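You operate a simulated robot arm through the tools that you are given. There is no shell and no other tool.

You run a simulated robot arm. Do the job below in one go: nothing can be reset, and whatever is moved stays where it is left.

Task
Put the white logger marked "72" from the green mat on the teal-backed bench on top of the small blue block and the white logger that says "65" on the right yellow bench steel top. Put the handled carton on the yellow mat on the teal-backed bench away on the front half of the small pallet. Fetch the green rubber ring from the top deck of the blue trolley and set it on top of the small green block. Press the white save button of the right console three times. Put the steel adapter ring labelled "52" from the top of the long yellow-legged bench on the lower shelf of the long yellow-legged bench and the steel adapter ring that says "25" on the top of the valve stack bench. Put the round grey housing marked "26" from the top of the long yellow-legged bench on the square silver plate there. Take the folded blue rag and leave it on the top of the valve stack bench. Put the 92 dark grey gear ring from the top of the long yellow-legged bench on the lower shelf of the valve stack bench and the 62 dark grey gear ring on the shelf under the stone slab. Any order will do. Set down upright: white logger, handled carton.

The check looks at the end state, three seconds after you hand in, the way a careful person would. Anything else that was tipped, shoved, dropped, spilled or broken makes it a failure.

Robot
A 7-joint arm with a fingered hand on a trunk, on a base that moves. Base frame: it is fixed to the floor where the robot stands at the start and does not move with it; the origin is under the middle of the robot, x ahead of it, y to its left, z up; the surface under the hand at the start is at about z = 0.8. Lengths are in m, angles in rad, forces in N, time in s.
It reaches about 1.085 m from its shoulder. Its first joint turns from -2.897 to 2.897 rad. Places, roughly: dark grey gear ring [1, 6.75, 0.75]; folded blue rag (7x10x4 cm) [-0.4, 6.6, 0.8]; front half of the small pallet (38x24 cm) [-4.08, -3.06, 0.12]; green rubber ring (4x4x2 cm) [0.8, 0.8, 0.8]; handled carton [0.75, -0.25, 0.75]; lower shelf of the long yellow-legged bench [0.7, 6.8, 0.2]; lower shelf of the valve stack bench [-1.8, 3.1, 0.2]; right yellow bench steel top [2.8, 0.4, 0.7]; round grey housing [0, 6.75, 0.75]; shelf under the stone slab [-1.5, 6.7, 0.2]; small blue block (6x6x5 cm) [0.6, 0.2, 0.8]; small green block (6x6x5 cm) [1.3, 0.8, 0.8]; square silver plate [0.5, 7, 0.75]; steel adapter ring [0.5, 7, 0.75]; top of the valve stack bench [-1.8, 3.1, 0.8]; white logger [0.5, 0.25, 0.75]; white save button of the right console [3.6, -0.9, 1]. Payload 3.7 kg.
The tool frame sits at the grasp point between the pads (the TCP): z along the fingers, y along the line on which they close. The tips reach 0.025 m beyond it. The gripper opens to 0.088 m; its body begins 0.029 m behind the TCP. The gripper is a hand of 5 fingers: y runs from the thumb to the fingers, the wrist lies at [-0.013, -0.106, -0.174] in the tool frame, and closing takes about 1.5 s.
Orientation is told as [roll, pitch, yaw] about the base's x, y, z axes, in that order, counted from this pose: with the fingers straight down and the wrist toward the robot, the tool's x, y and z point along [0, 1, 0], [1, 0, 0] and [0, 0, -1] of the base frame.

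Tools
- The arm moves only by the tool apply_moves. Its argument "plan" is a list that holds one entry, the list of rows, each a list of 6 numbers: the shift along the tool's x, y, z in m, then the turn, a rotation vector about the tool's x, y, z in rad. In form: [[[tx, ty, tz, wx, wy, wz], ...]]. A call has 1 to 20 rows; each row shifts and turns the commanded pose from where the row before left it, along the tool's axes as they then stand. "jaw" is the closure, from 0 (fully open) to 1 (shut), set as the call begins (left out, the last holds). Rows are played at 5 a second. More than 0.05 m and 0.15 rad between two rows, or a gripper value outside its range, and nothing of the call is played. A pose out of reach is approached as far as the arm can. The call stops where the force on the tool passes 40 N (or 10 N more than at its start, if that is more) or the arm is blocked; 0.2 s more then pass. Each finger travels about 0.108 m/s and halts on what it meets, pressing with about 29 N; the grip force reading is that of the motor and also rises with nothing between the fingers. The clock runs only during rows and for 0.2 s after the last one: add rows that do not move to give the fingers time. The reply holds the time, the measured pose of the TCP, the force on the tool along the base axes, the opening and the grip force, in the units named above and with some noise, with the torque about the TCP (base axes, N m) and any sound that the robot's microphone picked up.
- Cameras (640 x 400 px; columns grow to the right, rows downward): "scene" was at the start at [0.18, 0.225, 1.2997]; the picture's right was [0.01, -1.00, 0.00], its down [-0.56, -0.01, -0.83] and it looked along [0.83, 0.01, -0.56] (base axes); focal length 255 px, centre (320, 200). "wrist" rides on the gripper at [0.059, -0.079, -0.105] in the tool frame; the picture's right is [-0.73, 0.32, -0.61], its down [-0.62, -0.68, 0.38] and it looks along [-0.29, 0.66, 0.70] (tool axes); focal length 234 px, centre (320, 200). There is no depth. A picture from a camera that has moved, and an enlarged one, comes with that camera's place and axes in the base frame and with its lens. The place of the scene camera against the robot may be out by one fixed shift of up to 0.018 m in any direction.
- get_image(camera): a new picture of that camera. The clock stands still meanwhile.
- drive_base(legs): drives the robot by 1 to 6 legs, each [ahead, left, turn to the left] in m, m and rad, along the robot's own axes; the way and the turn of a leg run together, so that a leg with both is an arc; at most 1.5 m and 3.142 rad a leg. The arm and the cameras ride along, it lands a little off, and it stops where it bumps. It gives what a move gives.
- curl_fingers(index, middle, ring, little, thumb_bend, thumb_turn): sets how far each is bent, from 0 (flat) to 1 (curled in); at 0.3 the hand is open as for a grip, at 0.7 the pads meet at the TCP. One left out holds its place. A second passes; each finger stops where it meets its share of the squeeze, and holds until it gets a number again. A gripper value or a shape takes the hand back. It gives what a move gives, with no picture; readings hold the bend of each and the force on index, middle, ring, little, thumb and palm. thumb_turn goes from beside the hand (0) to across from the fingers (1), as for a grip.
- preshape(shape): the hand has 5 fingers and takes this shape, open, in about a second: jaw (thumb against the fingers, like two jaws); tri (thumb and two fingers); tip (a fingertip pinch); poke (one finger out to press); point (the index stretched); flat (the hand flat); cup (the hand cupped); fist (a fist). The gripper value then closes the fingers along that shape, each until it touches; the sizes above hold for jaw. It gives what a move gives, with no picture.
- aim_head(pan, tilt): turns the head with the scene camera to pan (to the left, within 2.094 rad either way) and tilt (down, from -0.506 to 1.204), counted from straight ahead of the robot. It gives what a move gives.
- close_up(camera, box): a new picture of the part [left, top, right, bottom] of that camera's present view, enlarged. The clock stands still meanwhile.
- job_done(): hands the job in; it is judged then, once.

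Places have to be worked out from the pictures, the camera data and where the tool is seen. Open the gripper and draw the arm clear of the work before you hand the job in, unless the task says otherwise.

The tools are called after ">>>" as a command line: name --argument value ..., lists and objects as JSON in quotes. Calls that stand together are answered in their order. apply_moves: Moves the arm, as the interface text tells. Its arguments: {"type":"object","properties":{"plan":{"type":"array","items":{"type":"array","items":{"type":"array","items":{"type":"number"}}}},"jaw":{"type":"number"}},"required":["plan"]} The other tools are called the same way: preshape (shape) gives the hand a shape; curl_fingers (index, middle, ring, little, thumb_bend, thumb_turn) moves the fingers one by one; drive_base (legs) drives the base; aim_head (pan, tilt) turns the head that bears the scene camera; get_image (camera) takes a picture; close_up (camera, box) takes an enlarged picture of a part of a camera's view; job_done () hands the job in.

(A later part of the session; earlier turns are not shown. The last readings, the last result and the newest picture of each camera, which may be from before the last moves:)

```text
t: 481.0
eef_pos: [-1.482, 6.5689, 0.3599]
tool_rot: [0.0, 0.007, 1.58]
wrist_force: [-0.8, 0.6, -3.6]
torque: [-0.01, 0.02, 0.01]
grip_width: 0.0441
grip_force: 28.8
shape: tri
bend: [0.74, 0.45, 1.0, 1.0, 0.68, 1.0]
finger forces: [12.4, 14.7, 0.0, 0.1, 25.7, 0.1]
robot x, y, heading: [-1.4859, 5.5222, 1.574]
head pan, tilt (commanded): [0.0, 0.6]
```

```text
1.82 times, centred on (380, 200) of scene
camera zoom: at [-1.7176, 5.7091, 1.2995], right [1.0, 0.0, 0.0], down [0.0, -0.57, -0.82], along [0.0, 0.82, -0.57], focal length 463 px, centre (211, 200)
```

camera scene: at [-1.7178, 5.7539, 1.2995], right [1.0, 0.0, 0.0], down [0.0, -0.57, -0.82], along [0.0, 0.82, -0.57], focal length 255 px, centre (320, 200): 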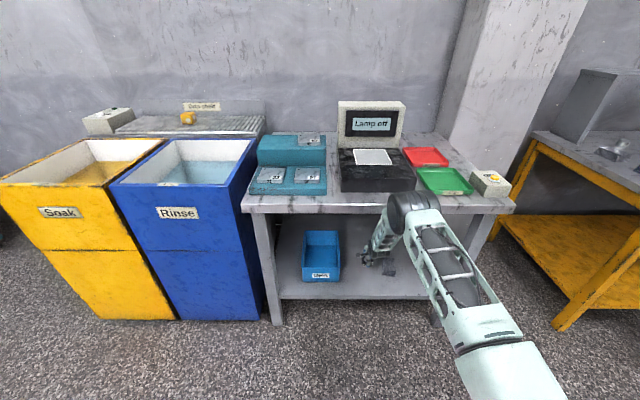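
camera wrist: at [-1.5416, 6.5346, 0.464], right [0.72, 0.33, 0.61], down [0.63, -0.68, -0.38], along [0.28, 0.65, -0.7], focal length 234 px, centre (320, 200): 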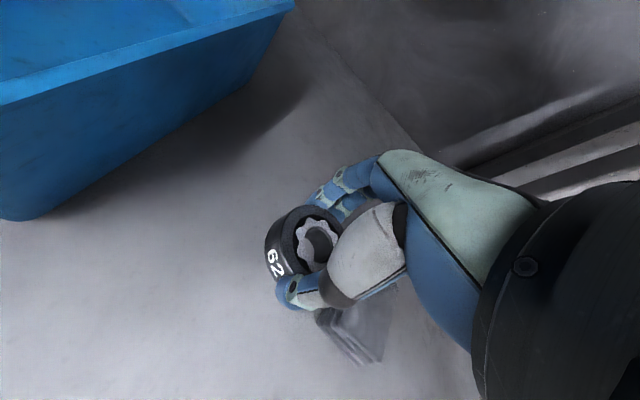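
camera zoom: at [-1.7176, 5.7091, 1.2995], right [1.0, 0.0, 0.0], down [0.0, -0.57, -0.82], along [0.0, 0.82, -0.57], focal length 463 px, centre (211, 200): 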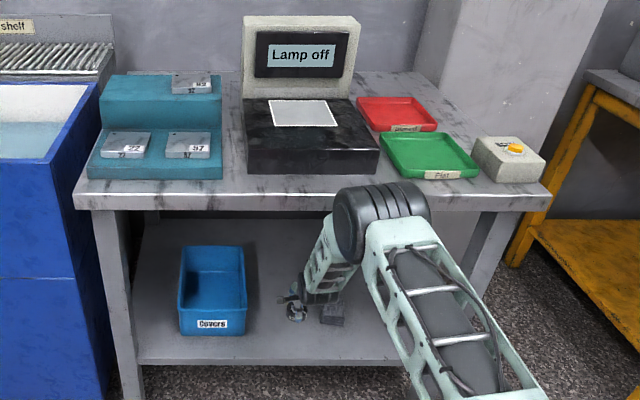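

The items on the slab bench look undisturbed, and lowering will move the elbow down and away from the edge. I lower the gear in guarded steps.

>>> apply_moves --plan '[[[0, 0, 0.03, 0, 0, 0], [0, 0, 0.03, 0, 0, 0], [0, 0, 0.02, 0, 0, 0], [0, 0, 0.01, 0, 0, 0], [0, 0, 0.005, 0, 0, 0], [0, 0, 0, 0, 0, 0]]]'

>>> get_image --camera "wrist"

```text
t: 482.1
eef_pos: [-1.4845, 6.5762, 0.2764]
tool_rot: [0.002, -0.009, 1.581]
wrist_force: [-0.8, -0.6, 18.9]
torque: [-0.09, 0.01, 0.01]
grip_width: 0.0441
grip_force: 29.0
shape: tri
bend: [0.75, 0.46, 1.0, 1.0, 0.68, 1.0]
finger forces: [13.4, 16.2, 0.1, 0.0, 28.0, 0.1]
robot x, y, heading: [-1.4858, 5.5209, 1.576]
head pan, tilt (commanded): [0.0, 0.6]
stopped in row 5: the force on the tool passed its limit at 51 N (the readings are from after the stop); the commanded pose is now the measured one
```

```text
taken
camera wrist: at [-1.542, 6.4951, 0.3803], right [0.72, 0.32, 0.61], down [0.63, -0.67, -0.39], along [0.28, 0.67, -0.69], focal length 234 px, centre (320, 200)
```

wrist: 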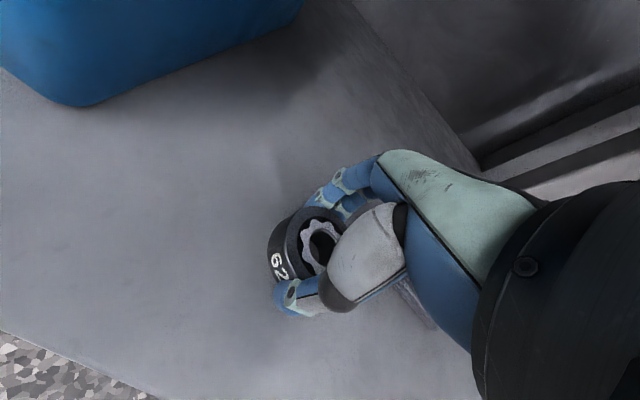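

The gear has reached the shelf (z ≈ 0.243). I ease up 2 mm and release.

>>> apply_moves --plan '[[[0, 0, -0.002, 0, 0, 0], [0, 0, 0, 0, 0, 0]]]'

>>> apply_moves --plan '[[[0, 0, 0, 0, 0, 0], [0, 0, 0, 0, 0, 0], [0, 0, 0, 0, 0, 0], [0, 0, 0, 0, 0, 0], [0, 0, 0, 0, 0, 0], [0, 0, 0, 0, 0, 0]]]' --jaw 0

>>> get_image --camera "wrist"

```text
t: 482.7
eef_pos: [-1.4834, 6.5748, 0.2765]
tool_rot: [0.001, -0.006, 1.581]
wrist_force: [-2.1, 3.1, 16.8]
torque: [0.07, 0.0, 0.0]
grip_width: 0.0447
grip_force: 28.4
shape: tri
bend: [0.75, 0.45, 1.0, 1.0, 0.68, 1.0]
finger forces: [14.4, 17.2, 0.1, 0.1, 26.9, 0.1]
robot x, y, heading: [-1.4848, 5.5216, 1.572]
head pan, tilt (commanded): [0.0, 0.6]
```

```text
t: 484.1
eef_pos: [-1.4831, 6.5734, 0.2753]
tool_rot: [0.0, -0.003, 1.581]
wrist_force: [0.9, -1.9, 4.7]
torque: [0.15, 0.0, 0.03]
grip_width: 0.0868
grip_force: 0.0
shape: tri
bend: [0.3, 0.3, 0.99, 0.99, 0.3, 0.98]
finger forces: [0.0, 3.5, 0.1, 0.0, 0.0, 0.1]
robot x, y, heading: [-1.4839, 5.524, 1.568]
head pan, tilt (commanded): [0.0, 0.6]
```

```text
taken
camera wrist: at [-1.5414, 6.4932, 0.3793], right [0.72, 0.33, 0.61], down [0.63, -0.67, -0.39], along [0.28, 0.66, -0.69], focal length 234 px, centre (320, 200)
```

wrist: 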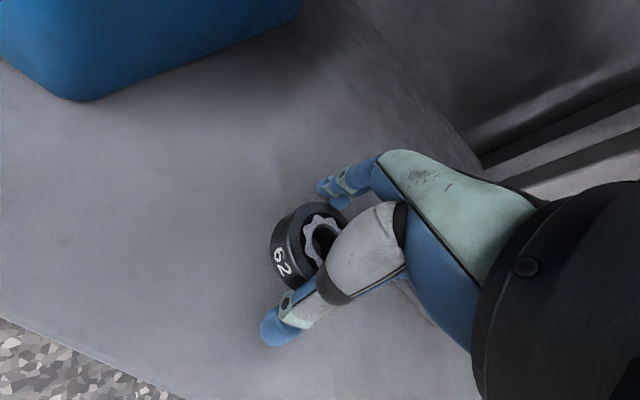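

The gear rests on the shelf. I raise the hand 5 cm and back the robot away.

>>> apply_moves --plan '[[[0, 0, -0.01, 0, 0, 0], [0, 0, -0.02, 0, 0, 0], [0, 0, -0.02, 0, 0, 0], [0, 0, 0, 0, 0, 0]]]'

>>> drive_base --legs '[[-0.4, 0, 0]]'

>>> get_image --camera "scene"

>>> get_image --camera "wrist"

```text
t: 485.1
eef_pos: [-1.4832, 6.5734, 0.3247]
tool_rot: [0.0, -0.004, 1.581]
wrist_force: [0.1, -0.5, 0.3]
torque: [-0.01, 0.01, 0.01]
grip_width: 0.0878
grip_force: 0.0
shape: tri
bend: [0.3, 0.3, 0.99, 0.99, 0.3, 0.98]
finger forces: [0.0, 0.1, 0.0, 0.1, 0.1, 0.0]
robot x, y, heading: [-1.4831, 5.5239, 1.577]
head pan, tilt (commanded): [0.0, 0.6]
```

```text
t: 487.6
eef_pos: [-1.4819, 6.1744, 0.3243]
tool_rot: [-0.001, -0.005, 1.582]
wrist_force: [0.4, 0.3, 0.1]
torque: [-0.03, 0.02, 0.04]
grip_width: 0.0876
grip_force: 0.1
shape: tri
bend: [0.3, 0.3, 0.99, 0.99, 0.3, 0.98]
finger forces: [0.0, 0.0, 0.0, 0.1, 0.0, 0.1]
robot x, y, heading: [-1.4839, 5.1248, 1.576]
head pan, tilt (commanded): [0.0, 0.6]
```

```text
taken
camera scene: at [-1.7163, 5.3091, 1.2995], right [1.0, 0.0, 0.0], down [0.0, -0.56, -0.83], along [0.0, 0.83, -0.56], focal length 255 px, centre (320, 200)
```

scene: 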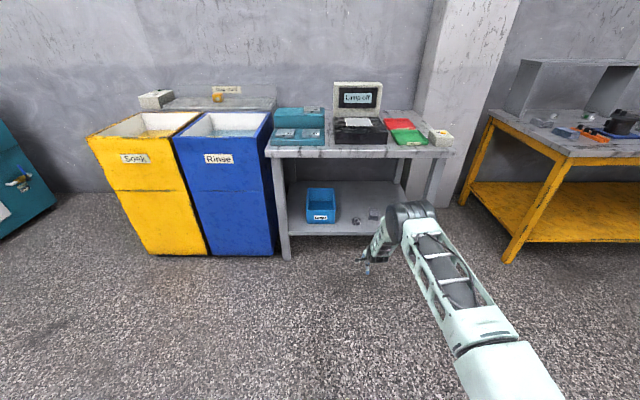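

```text
taken
camera wrist: at [-1.5408, 6.0934, 0.4293], right [0.72, 0.33, 0.61], down [0.63, -0.67, -0.39], along [0.28, 0.66, -0.69], focal length 234 px, centre (320, 200)
```

wrist: 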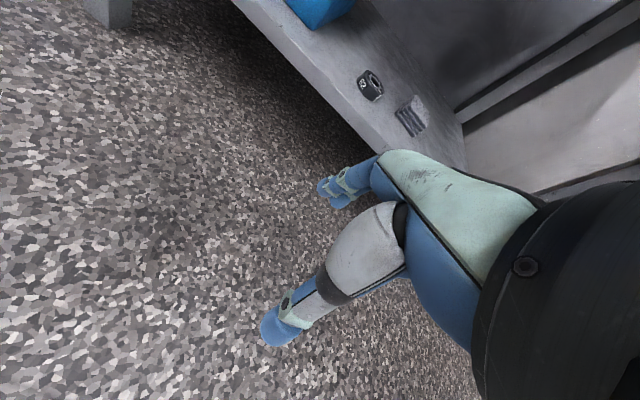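

Gear 62 is on the slab shelf. Next is the blue rag: I raise and retract the arm, then drive to the left end of the long bench.

>>> apply_moves --plan '[[[0, 0, -0.05, 0, 0, 0], [0, 0, -0.05, 0, 0, 0], [0, 0, -0.05, 0, 0, 0], [0, 0, -0.05, 0, 0, 0], [0, 0, -0.05, 0, 0, 0], [0, 0, -0.05, 0, 0, 0], [0, 0, -0.05, 0, 0, 0], [0, 0, -0.05, 0, 0, 0], [0, 0, -0.05, 0, 0, 0], [0, 0, -0.05, 0, 0, 0], [0, 0, -0.05, 0, 0, 0], [0, 0, -0.05, 0, 0, 0], [0, 0, -0.05, 0, 0, 0], [0, -0.04, -0.03, 0, 0, 0], [0, -0.045, -0.02, 0, 0, 0], [0, -0.05, 0, 0, 0, 0], [0, -0.05, 0, 0, 0, 0], [0, -0.05, 0, 0, 0, 0], [0, -0.05, 0, 0, 0, 0], [0, 0, 0, 0, 0, 0]]]'

>>> drive_base --legs '[[0.35, -0.5, 0], [0.3, -0.55, 0]]'

>>> get_image --camera "wrist"

>>> get_image --camera "scene"

```text
t: 491.8
eef_pos: [-1.4791, 5.884, 1.022]
tool_rot: [0.0, -0.005, 1.58]
wrist_force: [-0.4, -0.3, -0.3]
torque: [0.04, 0.0, 0.01]
grip_width: 0.0876
grip_force: 0.1
shape: tri
bend: [0.3, 0.3, 0.99, 0.99, 0.3, 0.98]
finger forces: [0.0, 0.1, 0.1, 0.0, 0.0, 0.1]
robot x, y, heading: [-1.4858, 5.1232, 1.577]
head pan, tilt (commanded): [0.0, 0.6]
```

```text
t: 498.3
eef_pos: [-0.4144, 6.5303, 1.0222]
tool_rot: [0.001, -0.005, 1.573]
wrist_force: [-0.5, 0.0, -0.5]
torque: [-0.04, -0.03, 0.02]
grip_width: 0.0876
grip_force: 0.0
shape: tri
bend: [0.3, 0.3, 0.99, 0.99, 0.3, 0.98]
finger forces: [0.0, 0.0, 0.0, 0.0, 0.1, 0.0]
robot x, y, heading: [-0.4211, 5.766, 1.563]
head pan, tilt (commanded): [0.0, 0.6]
```

```text
taken
camera wrist: at [-0.4725, 6.4495, 1.1267], right [0.73, 0.32, 0.61], down [0.62, -0.68, -0.39], along [0.29, 0.66, -0.69], focal length 234 px, centre (320, 200)
```

wrist: 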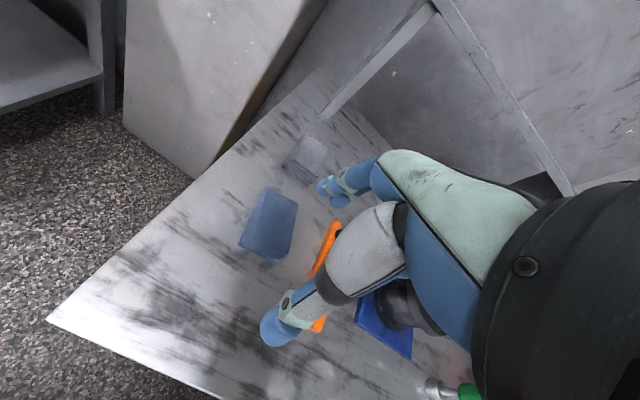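

```text
taken
camera scene: at [-0.6562, 5.9555, 1.2995], right [1.0, -0.01, 0.0], down [0.0, -0.56, -0.83], along [0.0, 0.83, -0.56], focal length 255 px, centre (320, 200)
```

scene: 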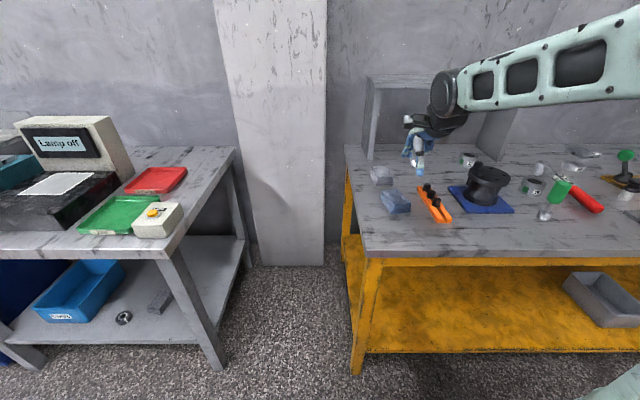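

>>> close_up --camera "wrist" --box '[210, 120, 370, 290]'

>>> close_up --camera "scene" --box '[340, 140, 460, 240]'

```text
2.35 times, centred on (290, 205) of wrist
camera zoom: at [-0.4725, 6.4495, 1.1267], right [0.73, 0.32, 0.61], down [0.62, -0.68, -0.39], along [0.29, 0.66, -0.69], focal length 551 px, centre (391, 188)
```

zoom: 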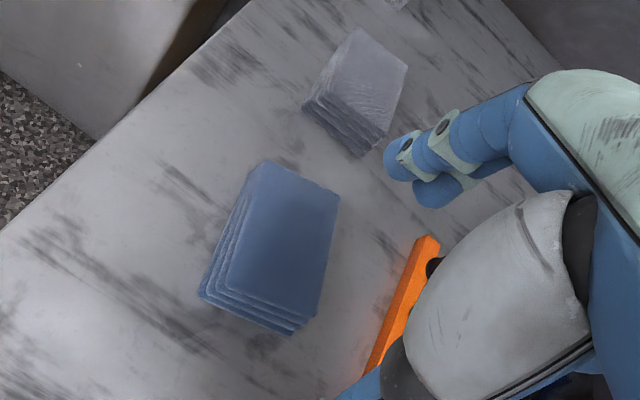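

```text
4.00 times, centred on (400, 190) of scene
camera zoom: at [-0.6562, 5.9555, 1.2995], right [1.0, -0.01, 0.0], down [0.0, -0.56, -0.83], along [0.0, 0.83, -0.56], focal length 1018 px, centre (0, 240)
```

zoom: 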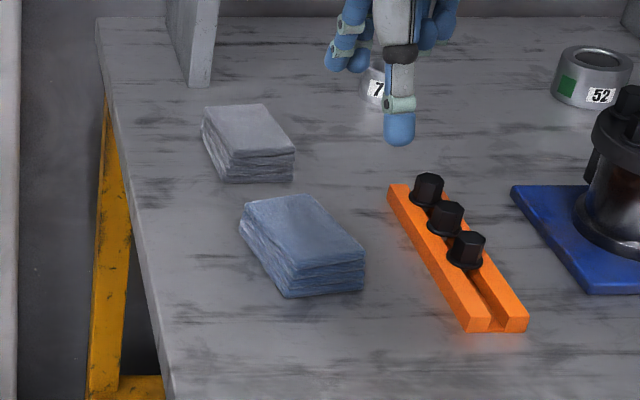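

The blue rag is about 6 × 9 cm, centred near [−0.402, 6.634], its long side turned 0.22 rad from y. I take the jaw shape and turn the hand so it closes across the short side.

>>> preshape --shape "jaw"

>>> apply_moves --plan '[[[0, 0, 0, 0, 0, -0.138], [0, 0, 0, 0, 0, -0.138], [0, 0, 0, 0, 0, -0.138], [0, 0, 0, 0, 0, -0.138], [0, 0, 0, 0, 0, -0.138], [0, 0, 0, 0, 0, -0.138], [0, 0, 0, 0, 0, -0.138], [0, 0, 0, 0, 0, -0.138], [0, 0, 0, 0, 0, -0.138], [0, 0, 0, 0, 0, -0.138], [0, 0, 0, 0, 0, -0.138], [0, 0, 0, 0, 0, -0.138], [0, 0, 0, 0, 0, -0.136], [0, 0, 0, 0, 0, 0]]]'

>>> get_image --camera "wrist"

>>> get_image --camera "scene"

```text
t: 499.2
eef_pos: [-0.4132, 6.5294, 1.0216]
tool_rot: [0.0, -0.004, 1.572]
wrist_force: [0.0, 0.3, 0.5]
torque: [-0.03, 0.02, 0.02]
grip_width: 0.0878
grip_force: 0.1
shape: jaw
bend: [0.3, 0.3, 0.3, 0.3, 0.3, 0.98]
finger forces: [0.0, 0.0, 0.0, 0.0, 0.0, 0.1]
robot x, y, heading: [-0.4257, 5.7669, 1.568]
head pan, tilt (commanded): [0.0, 0.6]
```

```text
t: 502.2
eef_pos: [-0.4133, 6.5292, 1.0222]
tool_rot: [-0.004, -0.001, -2.916]
wrist_force: [-0.2, 0.2, -0.3]
torque: [0.01, 0.0, 0.01]
grip_width: 0.0877
grip_force: 0.0
shape: jaw
bend: [0.3, 0.3, 0.3, 0.3, 0.3, 0.98]
finger forces: [0.0, 0.0, 0.0, 0.0, 0.1, 0.1]
robot x, y, heading: [-0.4291, 5.7687, 1.564]
head pan, tilt (commanded): [0.0, 0.6]
```

```text
taken
camera wrist: at [-0.3236, 6.489, 1.1268], right [-0.48, 0.63, 0.61], down [0.52, 0.76, -0.38], along [-0.71, 0.14, -0.7], focal length 234 px, centre (320, 200)
```

wrist: 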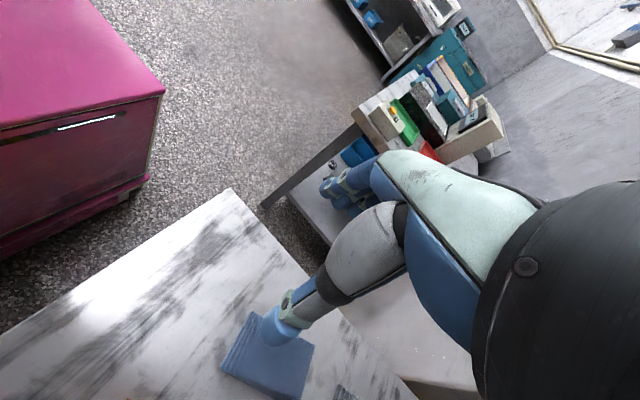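

```text
taken
camera scene: at [-0.6562, 5.9555, 1.2995], right [1.0, -0.01, 0.0], down [0.0, -0.56, -0.83], along [0.0, 0.83, -0.56], focal length 255 px, centre (320, 200)
```

scene: 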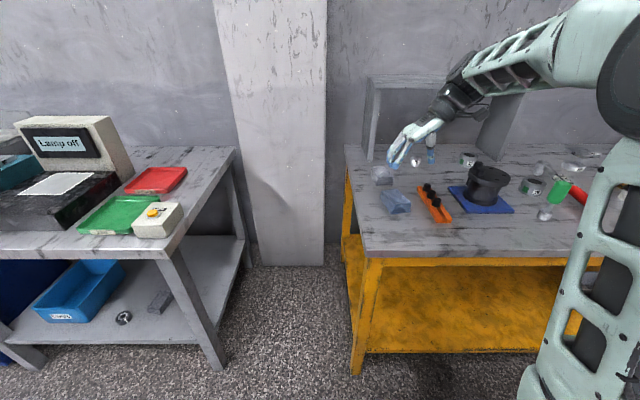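

>>> apply_moves --plan '[[[-0.0318, -0.0118, 0.01, 0, 0, 0], [-0.0318, -0.0118, 0.02, 0, 0, 0], [-0.0318, -0.0118, 0.03, 0, 0, 0], [0, 0, 0.04, 0, 0, 0], [0, 0, 0, 0, 0, 0]]]'

>>> get_image --camera "wrist"

>>> close_up --camera "scene" --box '[340, 120, 480, 240]'

```text
t: 503.4
eef_pos: [-0.4018, 6.6292, 0.9241]
tool_rot: [-0.007, 0.0, -2.919]
wrist_force: [-0.2, -0.3, 0.3]
torque: [0.02, 0.03, 0.04]
grip_width: 0.0878
grip_force: 0.0
shape: jaw
bend: [0.3, 0.3, 0.3, 0.3, 0.3, 0.98]
finger forces: [0.0, 0.0, 0.1, 0.1, 0.0, 0.0]
robot x, y, heading: [-0.4216, 5.7647, 1.566]
head pan, tilt (commanded): [0.0, 0.6]
```

```text
taken
camera wrist: at [-0.3107, 6.5889, 1.0274], right [-0.48, 0.63, 0.61], down [0.53, 0.76, -0.38], along [-0.7, 0.14, -0.7], focal length 234 px, centre (320, 200)
```

wrist: 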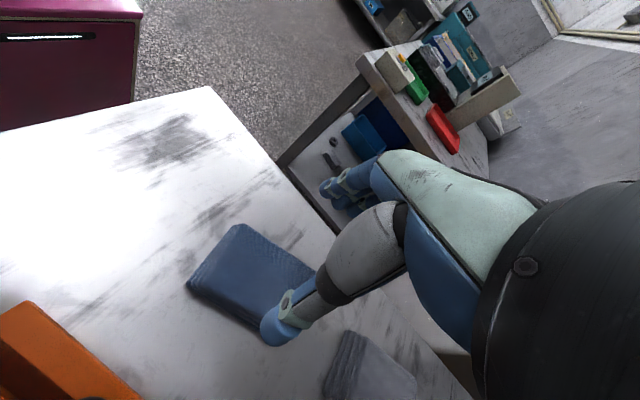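

```text
3.33 times, centred on (410, 180) of scene
camera zoom: at [-0.6562, 5.9555, 1.2995], right [1.0, -0.01, 0.0], down [0.0, -0.56, -0.83], along [0.0, 0.83, -0.56], focal length 849 px, centre (20, 267)
```

zoom: 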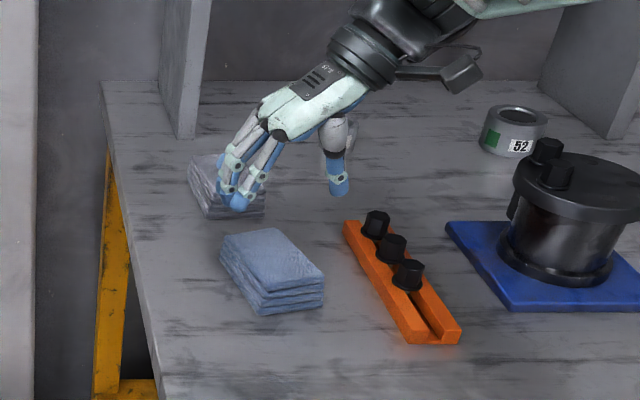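

>>> close_up --camera "wrist" --box '[170, 200, 370, 360]'

```text
2.50 times, centred on (270, 280) of wrist
camera zoom: at [-0.3107, 6.5889, 1.0274], right [-0.48, 0.63, 0.61], down [0.53, 0.76, -0.38], along [-0.7, 0.14, -0.7], focal length 585 px, centre (445, 0)
```

zoom: 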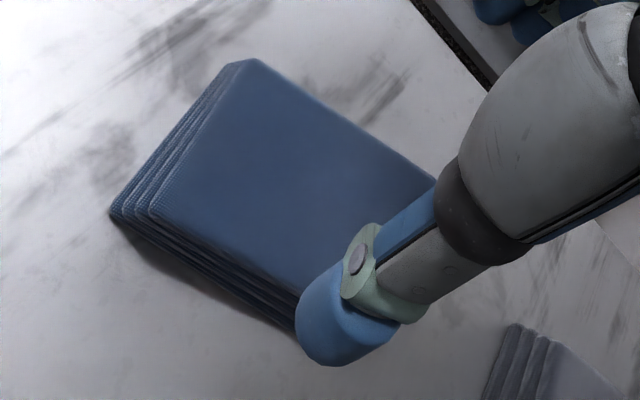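

The rag's top centre is [−0.392, 6.6385] with yaw ≈ 0.29. I correct the hand and lower around it.

>>> apply_moves --plan '[[[-0.0069, -0.0116, 0, 0, 0, -0.065], [0, 0, 0.03, 0, 0, 0], [0, 0, 0.03, 0, 0, 0], [0, 0, 0.02, 0, 0, 0], [0, 0, 0.008, 0, 0, 0], [0, 0, 0.004, 0, 0, 0], [0, 0, 0, 0, 0, 0]]]'

>>> get_image --camera "wrist"

>>> close_up --camera "scene" --box '[340, 120, 480, 240]'

```text
t: 505.0
eef_pos: [-0.3897, 6.6402, 0.8311]
tool_rot: [-0.007, 0.001, -2.855]
wrist_force: [0.2, 0.4, 0.3]
torque: [-0.01, 0.01, 0.01]
grip_width: 0.0877
grip_force: 0.0
shape: jaw
bend: [0.3, 0.3, 0.3, 0.3, 0.3, 0.98]
finger forces: [0.2, 0.0, 0.0, 0.0, 0.1, 0.1]
robot x, y, heading: [-0.4288, 5.7663, 1.565]
head pan, tilt (commanded): [0.0, 0.6]
```

```text
taken
camera wrist: at [-0.2979, 6.6058, 0.9352], right [-0.52, 0.6, 0.61], down [0.48, 0.79, -0.38], along [-0.71, 0.09, -0.7], focal length 234 px, centre (320, 200)
```

wrist: 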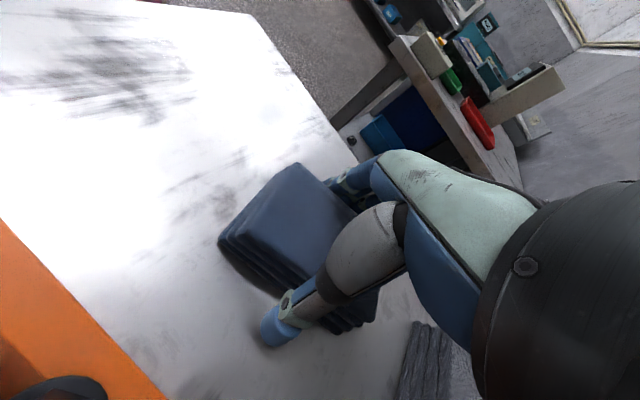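

```text
3.33 times, centred on (410, 180) of scene
camera zoom: at [-0.6562, 5.9555, 1.2995], right [1.0, -0.01, 0.0], down [0.0, -0.56, -0.83], along [0.0, 0.83, -0.56], focal length 849 px, centre (20, 267)
```

zoom: 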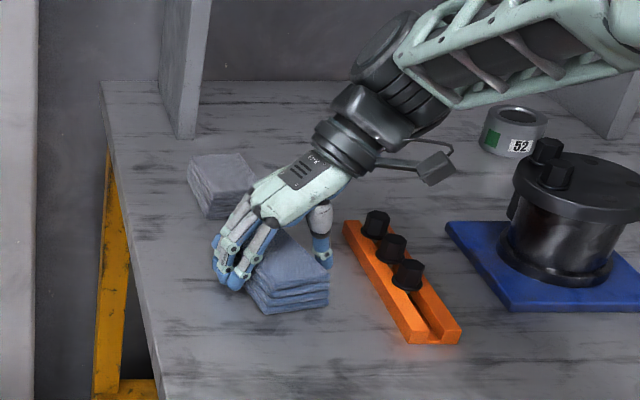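

The rag is between thumb and fingers. I close the hand.

>>> apply_moves --plan '[[[0, 0, 0, 0, 0, 0], [0, 0, 0, 0, 0, 0], [0, 0, 0, 0, 0, 0], [0, 0, 0, 0, 0, 0], [0, 0, 0, 0, 0, 0], [0, 0, 0, 0, 0, 0], [0, 0, 0, 0, 0, 0]]]' --jaw 1

>>> apply_moves --plan '[[[0, 0, -0.015, 0, 0, 0], [0, 0, -0.02, 0, 0, 0], [0, 0, -0.03, 0, 0, 0], [0, 0, -0.04, 0, 0, 0], [0, 0, 0, 0, 0, 0]]]'

>>> get_image --camera "wrist"

>>> close_up --camera "scene" --box '[340, 120, 480, 240]'

```text
t: 506.6
eef_pos: [-0.3902, 6.6409, 0.8315]
tool_rot: [-0.005, 0.002, -2.854]
wrist_force: [0.2, -1.0, 0.0]
torque: [0.02, 0.02, 0.02]
grip_width: 0.0599
grip_force: 29.2
shape: jaw
bend: [0.28, 0.38, 0.36, 0.4, 0.59, 0.98]
finger forces: [14.4, 7.6, 3.3, 2.4, 27.5, 0.0]
robot x, y, heading: [-0.4221, 5.7659, 1.561]
head pan, tilt (commanded): [0.0, 0.6]
```

```text
t: 507.8
eef_pos: [-0.3903, 6.6398, 0.9364]
tool_rot: [-0.006, 0.002, -2.854]
wrist_force: [0.5, -0.5, -1.5]
torque: [0.01, -0.01, 0.0]
grip_width: 0.0597
grip_force: 29.1
shape: jaw
bend: [0.28, 0.38, 0.36, 0.45, 0.59, 0.98]
finger forces: [14.4, 7.5, 3.3, 2.3, 27.7, 0.0]
robot x, y, heading: [-0.4256, 5.767, 1.563]
head pan, tilt (commanded): [0.0, 0.6]
```

```text
taken
camera wrist: at [-0.298, 6.6052, 1.04], right [-0.52, 0.6, 0.61], down [0.48, 0.79, -0.38], along [-0.71, 0.09, -0.7], focal length 234 px, centre (320, 200)
```

wrist: 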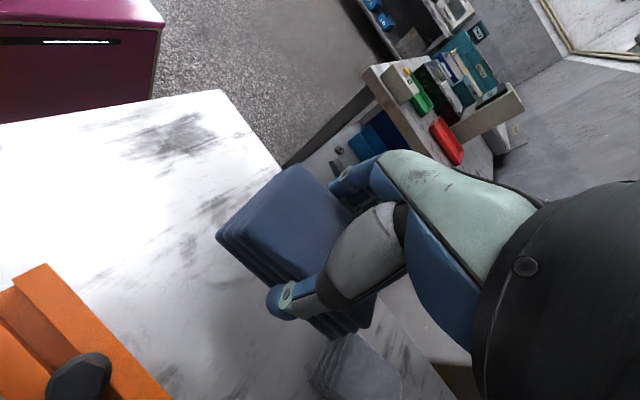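

```text
3.33 times, centred on (410, 180) of scene
camera zoom: at [-0.6562, 5.9555, 1.2995], right [1.0, -0.01, 0.0], down [0.0, -0.56, -0.83], along [0.0, 0.82, -0.56], focal length 849 px, centre (20, 267)
```

zoom: 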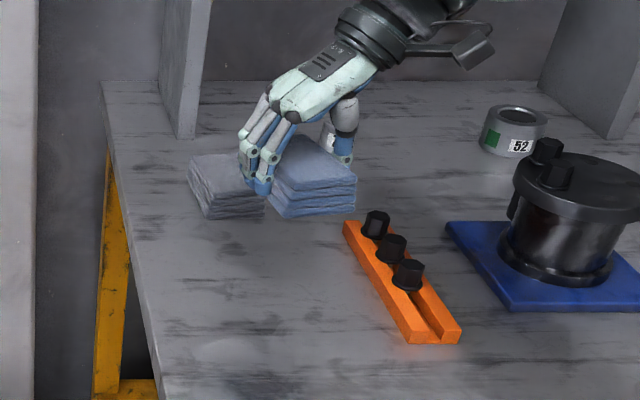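

The rag is up and firmly held. I retract it and drive clear of the benches, then turn around to look at the valve stack bench from its north side.

>>> apply_moves --plan '[[[0, 0, -0.045, 0, 0, 0], [0, 0, -0.045, 0, 0, 0], [0.0422, 0.0125, 0, 0, 0, 0], [0.0422, 0.0125, 0, 0, 0, 0], [0.0422, 0.0125, 0, 0, 0, 0], [0.0422, 0.0125, 0, 0, 0, 0], [0.0422, 0.0125, 0, 0, 0, 0], [0, 0, 0, 0, 0, 0]]]'

>>> drive_base --legs '[[-0.5, 0, 0], [0, 0.85, 0], [0, 0, 1.57], [0, 0, 1.575]]'

>>> aim_head --pan 0.0 --tilt 0.35

>>> get_image --camera "scene"

```text
t: 509.6
eef_pos: [-0.3915, 6.4198, 1.0243]
tool_rot: [-0.004, -0.002, -2.855]
wrist_force: [0.4, -0.2, 0.1]
torque: [-0.03, -0.03, -0.05]
grip_width: 0.0595
grip_force: 29.2
shape: jaw
bend: [0.28, 0.38, 0.36, 0.44, 0.59, 0.98]
finger forces: [14.4, 7.5, 3.3, 2.6, 27.8, 0.0]
robot x, y, heading: [-0.4238, 5.7692, 1.565]
head pan, tilt (commanded): [0.0, 0.6]
```

```text
t: 524.4
eef_pos: [-1.3139, 4.6208, 1.0245]
tool_rot: [-0.005, 0.002, 0.294]
wrist_force: [0.3, 0.9, -0.4]
torque: [-0.04, -0.01, 0.02]
grip_width: 0.0592
grip_force: 29.5
shape: jaw
bend: [0.28, 0.39, 0.36, 0.44, 0.6, 0.98]
finger forces: [14.4, 7.4, 3.4, 2.3, 27.5, 0.0]
robot x, y, heading: [-1.2896, 5.2762, -1.568]
head pan, tilt (commanded): [0.0, 0.6]
```

```text
t: 525.2
eef_pos: [-1.314, 4.6215, 1.0245]
tool_rot: [-0.006, 0.002, 0.296]
wrist_force: [0.3, -0.5, -1.1]
torque: [-0.01, 0.01, 0.0]
grip_width: 0.0592
grip_force: 28.5
shape: jaw
bend: [0.28, 0.39, 0.36, 0.44, 0.6, 0.98]
finger forces: [14.4, 7.4, 3.4, 2.2, 27.5, 0.0]
robot x, y, heading: [-1.2851, 5.2718, -1.569]
head pan, tilt (commanded): [0.0, 0.351]
```

```text
taken
camera scene: at [-1.0693, 5.0801, 1.3222], right [-1.0, 0.0, 0.0], down [0.0, 0.34, -0.94], along [0.0, -0.94, -0.34], focal length 255 px, centre (320, 200)
```

scene: 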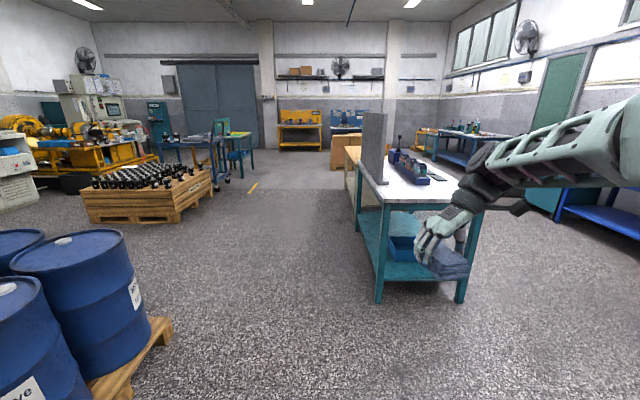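

The grey board stands along the bench's east edge, so the north end is open. I zoom in to see the free area on the top and the lower shelf.

>>> close_up --camera "scene" --box '[330, 100, 510, 310]'

```text
1.90 times, centred on (420, 205) of scene
camera zoom: at [-1.0693, 5.0801, 1.3222], right [-1.0, 0.0, 0.0], down [0.0, 0.34, -0.94], along [0.0, -0.94, -0.34], focal length 485 px, centre (130, 190)
```

zoom: 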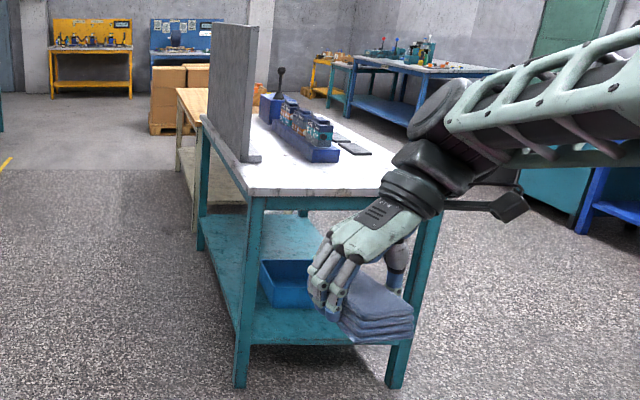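

The bench top's north end is free (x −1.55…−2.05, y 3.35…3.6). I drive up to it with the rag.

>>> drive_base --legs '[[0, -0.435, 0], [0.95, 0, 0]]'

>>> aim_head --pan 0.0 --tilt 0.6

>>> get_image --camera "scene"

>>> get_image --camera "wrist"

```text
t: 532.3
eef_pos: [-1.7364, 3.6805, 1.0247]
tool_rot: [-0.005, 0.0, 0.303]
wrist_force: [-0.4, 0.0, 0.1]
torque: [-0.01, 0.01, 0.01]
grip_width: 0.0596
grip_force: 29.3
shape: jaw
bend: [0.28, 0.39, 0.36, 0.44, 0.6, 0.98]
finger forces: [14.4, 7.5, 3.4, 2.3, 27.4, 0.1]
robot x, y, heading: [-1.7166, 4.3343, -1.555]
head pan, tilt (commanded): [0.0, 0.351]
```

```text
t: 533.1
eef_pos: [-1.7357, 3.6818, 1.0246]
tool_rot: [-0.005, 0.003, 0.305]
wrist_force: [1.0, -0.6, 0.1]
torque: [0.01, -0.03, -0.01]
grip_width: 0.0594
grip_force: 29.1
shape: jaw
bend: [0.28, 0.39, 0.36, 0.44, 0.6, 0.98]
finger forces: [14.4, 7.3, 3.4, 2.3, 27.5, 0.1]
robot x, y, heading: [-1.7155, 4.3345, -1.561]
head pan, tilt (commanded): [0.0, 0.6]
```

```text
taken
camera scene: at [-1.4955, 4.1469, 1.2996], right [-1.0, -0.01, 0.0], down [-0.01, 0.56, -0.83], along [0.01, -0.83, -0.56], focal length 255 px, centre (320, 200)
```

scene: 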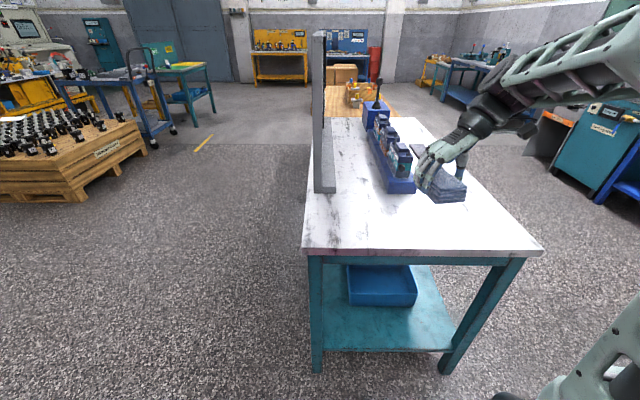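

```text
taken
camera wrist: at [-1.8297, 3.7134, 1.1285], right [0.52, -0.59, 0.61], down [-0.46, -0.8, -0.38], along [0.71, -0.08, -0.7], focal length 234 px, centre (320, 200)
```

wrist: 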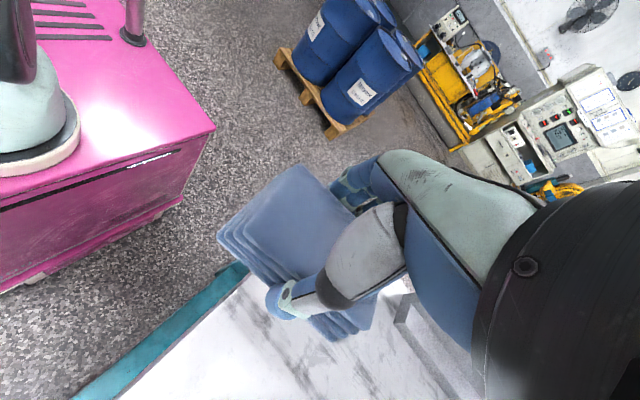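

I place the rag near [−1.66, 3.50]. I move over that spot and lower partway.

>>> apply_moves --plan '[[[-0.0389, 0.0036, 0, 0, 0, 0], [-0.0389, 0.0036, 0, 0, 0, 0], [-0.0389, 0.0036, 0, 0, 0, 0], [-0.0389, 0.0036, 0, 0, 0, 0], [-0.0389, 0.0036, 0, 0, 0, 0], [0, 0, 0.05, 0, 0, 0], [0, 0, 0.05, 0, 0, 0], [0, 0, 0.04, 0, 0, 0], [0, 0, 0, 0, 0, 0]]]'

>>> get_image --camera "scene"

>>> get_image --camera "wrist"

```text
t: 535.1
eef_pos: [-1.6604, 3.5007, 0.8838]
tool_rot: [-0.006, 0.002, 0.305]
wrist_force: [-0.5, -0.2, -1.1]
torque: [-0.03, 0.0, 0.01]
grip_width: 0.0593
grip_force: 28.8
shape: jaw
bend: [0.28, 0.39, 0.36, 0.44, 0.6, 0.97]
finger forces: [14.4, 7.4, 3.5, 2.3, 27.5, 0.1]
robot x, y, heading: [-1.7116, 4.3361, -1.559]
head pan, tilt (commanded): [0.0, 0.6]
```

```text
taken
camera scene: at [-1.4955, 4.1469, 1.2995], right [-1.0, -0.01, 0.0], down [-0.01, 0.56, -0.83], along [0.01, -0.82, -0.56], focal length 255 px, centre (320, 200)
```

scene: 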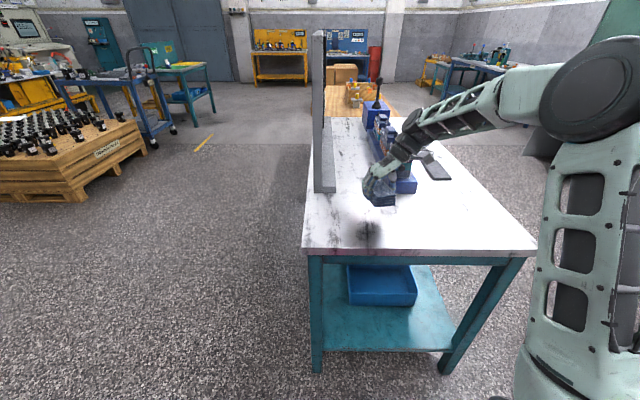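

```text
taken
camera wrist: at [-1.7538, 3.5329, 0.9889], right [0.52, -0.59, 0.61], down [-0.46, -0.8, -0.38], along [0.71, -0.08, -0.7], focal length 234 px, centre (320, 200)
```

wrist: 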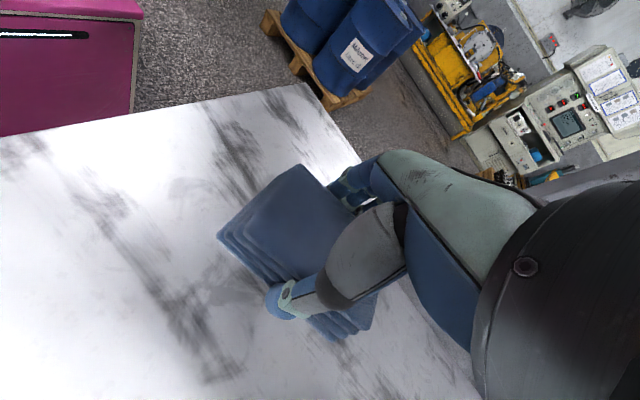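

>>> apply_moves --plan '[[[0, 0, 0.02, 0, 0, 0], [0, 0, 0.012, 0, 0, 0], [0, 0, 0.006, 0, 0, 0], [0, 0, 0.004, 0, 0, 0], [0, 0, 0.003, 0, 0, 0], [0, 0, 0, 0, 0, 0]]]'

```text
t: 536.5
eef_pos: [-1.6611, 3.4991, 0.8409]
tool_rot: [-0.005, 0.002, 0.305]
wrist_force: [-0.5, 0.7, -0.3]
torque: [0.02, -0.01, 0.02]
grip_width: 0.0593
grip_force: 29.0
shape: jaw
bend: [0.28, 0.39, 0.36, 0.44, 0.6, 0.97]
finger forces: [14.4, 7.5, 3.4, 2.3, 27.3, 0.1]
robot x, y, heading: [-1.7156, 4.3345, -1.565]
head pan, tilt (commanded): [0.0, 0.6]
```

>>> apply_moves --plan '[[[0, 0, 0.003, 0, 0, 0], [0, 0, 0.003, 0, 0, 0], [0, 0, 0.002, 0, 0, 0], [0, 0, 0.002, 0, 0, 0], [0, 0, 0, 0, 0, 0]]]'

```text
t: 537.7
eef_pos: [-1.6612, 3.4986, 0.8309]
tool_rot: [-0.005, 0.002, 0.305]
wrist_force: [-0.2, 0.7, 4.1]
torque: [-0.06, 0.07, 0.02]
grip_width: 0.059
grip_force: 28.7
shape: jaw
bend: [0.28, 0.39, 0.36, 0.43, 0.6, 0.97]
finger forces: [14.4, 7.5, 3.4, 2.4, 27.5, 0.1]
robot x, y, heading: [-1.7134, 4.3379, -1.556]
head pan, tilt (commanded): [0.0, 0.6]
```

Contact at 4 N. I open the hand, lift straight up and check the rag.

>>> apply_moves --plan '[[[0, 0, 0, 0, 0, 0], [0, 0, 0, 0, 0, 0], [0, 0, 0, 0, 0, 0], [0, 0, 0, 0, 0, 0], [0, 0, 0, 0, 0, 0]]]' --jaw 0

>>> apply_moves --plan '[[[0, 0, -0.02, 0, 0, 0], [0, 0, -0.03, 0, 0, 0], [0, 0, -0.05, 0, 0, 0], [0, 0, -0.05, 0, 0, 0], [0, 0, -0.04, 0, 0, 0], [0.04, 0, 0, 0, 0, 0], [0.04, 0, 0, 0, 0, 0], [0.04, 0, 0, 0, 0, 0], [0.04, 0, 0, 0, 0, 0], [0, 0, 0, 0, 0, 0]]]'

>>> get_image --camera "scene"

```text
t: 538.9
eef_pos: [-1.6619, 3.4993, 0.83]
tool_rot: [-0.007, 0.002, 0.304]
wrist_force: [1.0, 0.1, 0.0]
torque: [0.01, -0.01, 0.0]
grip_width: 0.0874
grip_force: 0.0
shape: jaw
bend: [0.3, 0.3, 0.3, 0.3, 0.3, 0.98]
finger forces: [0.0, 0.1, 0.1, 0.2, 0.1, 0.0]
robot x, y, heading: [-1.7151, 4.3329, -1.558]
head pan, tilt (commanded): [0.0, 0.6]
```

```text
t: 541.1
eef_pos: [-1.708, 3.6541, 1.0208]
tool_rot: [-0.006, -0.001, 0.303]
wrist_force: [-0.3, 0.5, -0.1]
torque: [-0.02, -0.01, 0.02]
grip_width: 0.0876
grip_force: 0.0
shape: jaw
bend: [0.3, 0.3, 0.3, 0.3, 0.3, 0.98]
finger forces: [0.0, 0.0, 0.0, 0.1, 0.0, 0.1]
robot x, y, heading: [-1.714, 4.3341, -1.565]
head pan, tilt (commanded): [0.0, 0.6]
```

```text
taken
camera scene: at [-1.4955, 4.1469, 1.2995], right [-1.0, -0.01, 0.0], down [-0.01, 0.56, -0.83], along [0.01, -0.82, -0.56], focal length 255 px, centre (320, 200)
```

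scene: 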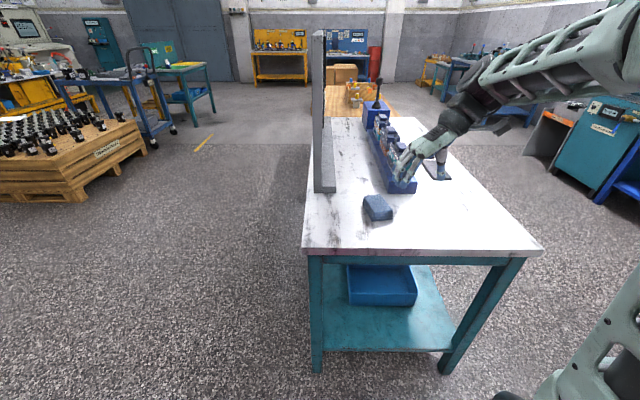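

The blue rag lies on the valve stack bench. I back away, turn around, square up the hand and return to the long bench.

>>> drive_base --legs '[[-0.9, 0, 0], [0, 0.55, 0], [0, 0, -1.57], [0, 0, -1.575]]'

>>> apply_moves --plan '[[[0, 0, 0, 0, 0, 0.143], [0, 0, 0, 0, 0, 0.143], [0, 0, 0, 0, 0, 0.143], [0, 0, 0, 0, 0, 0.143], [0, 0, 0, 0, 0, 0.143], [0, 0, 0, 0, 0, 0.143], [0, 0, 0, 0, 0, 0.143], [0, 0, 0, 0, 0, 0.143], [0, 0, 0, 0, 0, 0.143], [0, 0, 0, 0, 0, 0.143], [0, 0, 0, 0, 0, 0.143], [0, 0, 0, 0, 0, 0.143], [0, 0, 0, 0, 0, 0.143], [0, 0, 0, 0, 0, 0]]]'

>>> drive_base --legs '[[0.45, -0.7, 0], [0, -0.75, 0]]'

>>> get_image --camera "scene"

>>> get_image --camera "wrist"

```text
t: 556.3
eef_pos: [-1.1689, 5.9256, 1.0201]
tool_rot: [-0.006, 0.001, -2.845]
wrist_force: [0.3, -0.4, -0.8]
torque: [-0.03, -0.01, 0.01]
grip_width: 0.0878
grip_force: 0.0
shape: jaw
bend: [0.3, 0.3, 0.3, 0.3, 0.3, 0.98]
finger forces: [0.0, 0.1, 0.1, 0.1, 0.0, 0.0]
robot x, y, heading: [-1.1664, 5.2452, 1.571]
head pan, tilt (commanded): [0.0, 0.6]
```

```text
t: 559.3
eef_pos: [-1.1695, 5.924, 1.0206]
tool_rot: [0.001, -0.004, 1.579]
wrist_force: [-0.8, 0.8, -0.7]
torque: [0.01, 0.01, 0.0]
grip_width: 0.0877
grip_force: 0.0
shape: jaw
bend: [0.3, 0.3, 0.3, 0.3, 0.3, 0.98]
finger forces: [0.0, 0.0, 0.0, 0.0, 0.1, 0.1]
robot x, y, heading: [-1.1701, 5.2419, 1.576]
head pan, tilt (commanded): [0.0, 0.6]
```

```text
t: 567.4
eef_pos: [0.2692, 6.376, 1.0202]
tool_rot: [0.0, -0.004, 1.583]
wrist_force: [-0.2, 0.7, 0.4]
torque: [0.0, 0.03, -0.01]
grip_width: 0.0876
grip_force: 0.2
shape: jaw
bend: [0.3, 0.3, 0.3, 0.3, 0.3, 0.98]
finger forces: [0.0, 0.0, 0.0, 0.0, 0.0, 0.1]
robot x, y, heading: [0.2738, 5.6958, 1.578]
head pan, tilt (commanded): [0.0, 0.6]
```

```text
taken
camera scene: at [0.0382, 5.8809, 1.2995], right [1.0, 0.01, 0.0], down [0.0, -0.56, -0.83], along [-0.01, 0.83, -0.56], focal length 255 px, centre (320, 200)
```

scene: 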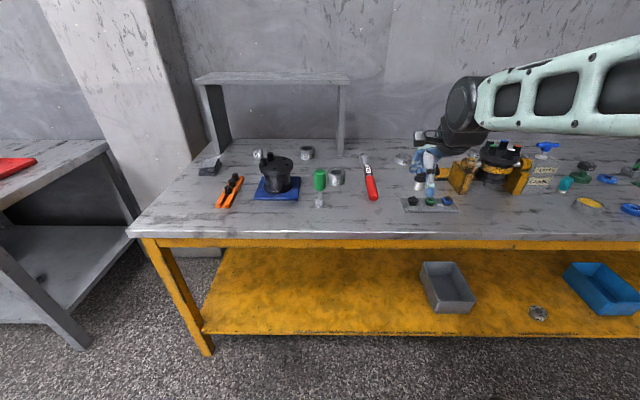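

```text
taken
camera wrist: at [0.2118, 6.2956, 1.1243], right [0.72, 0.33, 0.61], down [0.63, -0.67, -0.39], along [0.28, 0.66, -0.69], focal length 234 px, centre (320, 200)
```

wrist: 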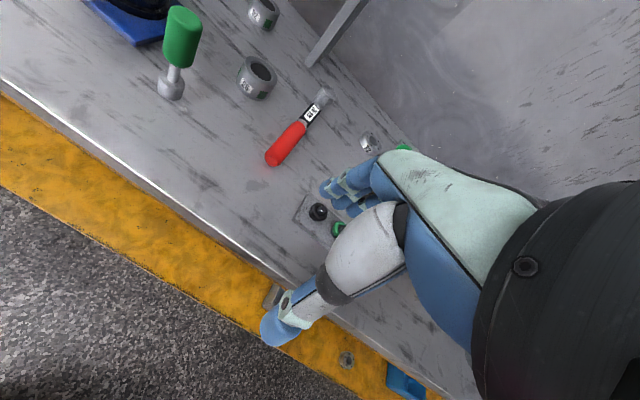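

Next is housing 26. I move in front of it and measure it closely.

>>> drive_base --legs '[[0.17, 0.22, -0.006]]'

>>> get_image --camera "wrist"

>>> get_image --camera "scene"

```text
t: 569.3
eef_pos: [0.056, 6.5448, 1.0211]
tool_rot: [-0.001, -0.006, 1.576]
wrist_force: [0.0, -0.3, -0.3]
torque: [0.01, -0.02, -0.03]
grip_width: 0.0877
grip_force: 0.1
shape: jaw
bend: [0.3, 0.3, 0.3, 0.3, 0.3, 0.98]
finger forces: [0.0, 0.0, 0.0, 0.0, 0.0, 0.0]
robot x, y, heading: [0.0511, 5.8663, 1.569]
head pan, tilt (commanded): [0.0, 0.6]
```

```text
taken
camera wrist: at [-0.0029, 6.4644, 1.1243], right [0.72, 0.32, 0.61], down [0.63, -0.68, -0.39], along [0.29, 0.66, -0.69], focal length 234 px, centre (320, 200)
```

wrist: 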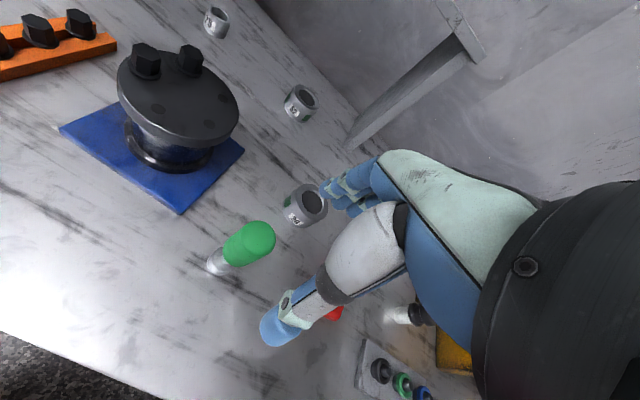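

```text
taken
camera scene: at [-0.179, 6.0507, 1.2995], right [1.0, 0.0, 0.0], down [0.0, -0.56, -0.83], along [0.0, 0.83, -0.56], focal length 255 px, centre (320, 200)
```

scene: 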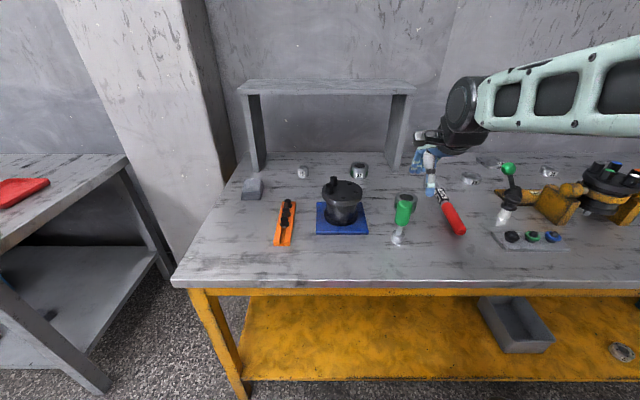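

>>> close_up --camera "wrist" --box '[190, 160, 350, 280]'

>>> close_up --camera "scene" --box '[370, 150, 490, 250]'

```text
3.33 times, centred on (270, 220) of wrist
camera zoom: at [-0.0029, 6.4644, 1.1243], right [0.72, 0.32, 0.61], down [0.63, -0.68, -0.39], along [0.29, 0.66, -0.69], focal length 781 px, centre (487, 133)
```

zoom: 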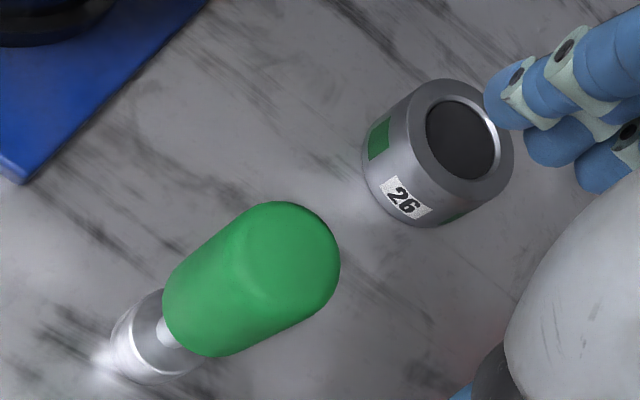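

```text
4.00 times, centred on (430, 200) of scene
camera zoom: at [-0.179, 6.0507, 1.2995], right [1.0, 0.0, 0.0], down [0.0, -0.56, -0.83], along [0.0, 0.83, -0.56], focal length 1018 px, centre (-120, 200)
```

zoom: 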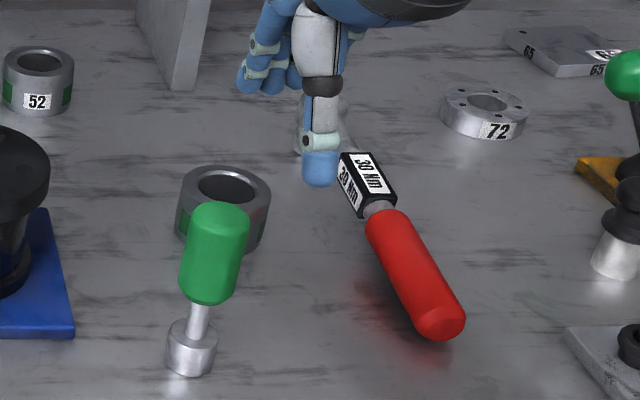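

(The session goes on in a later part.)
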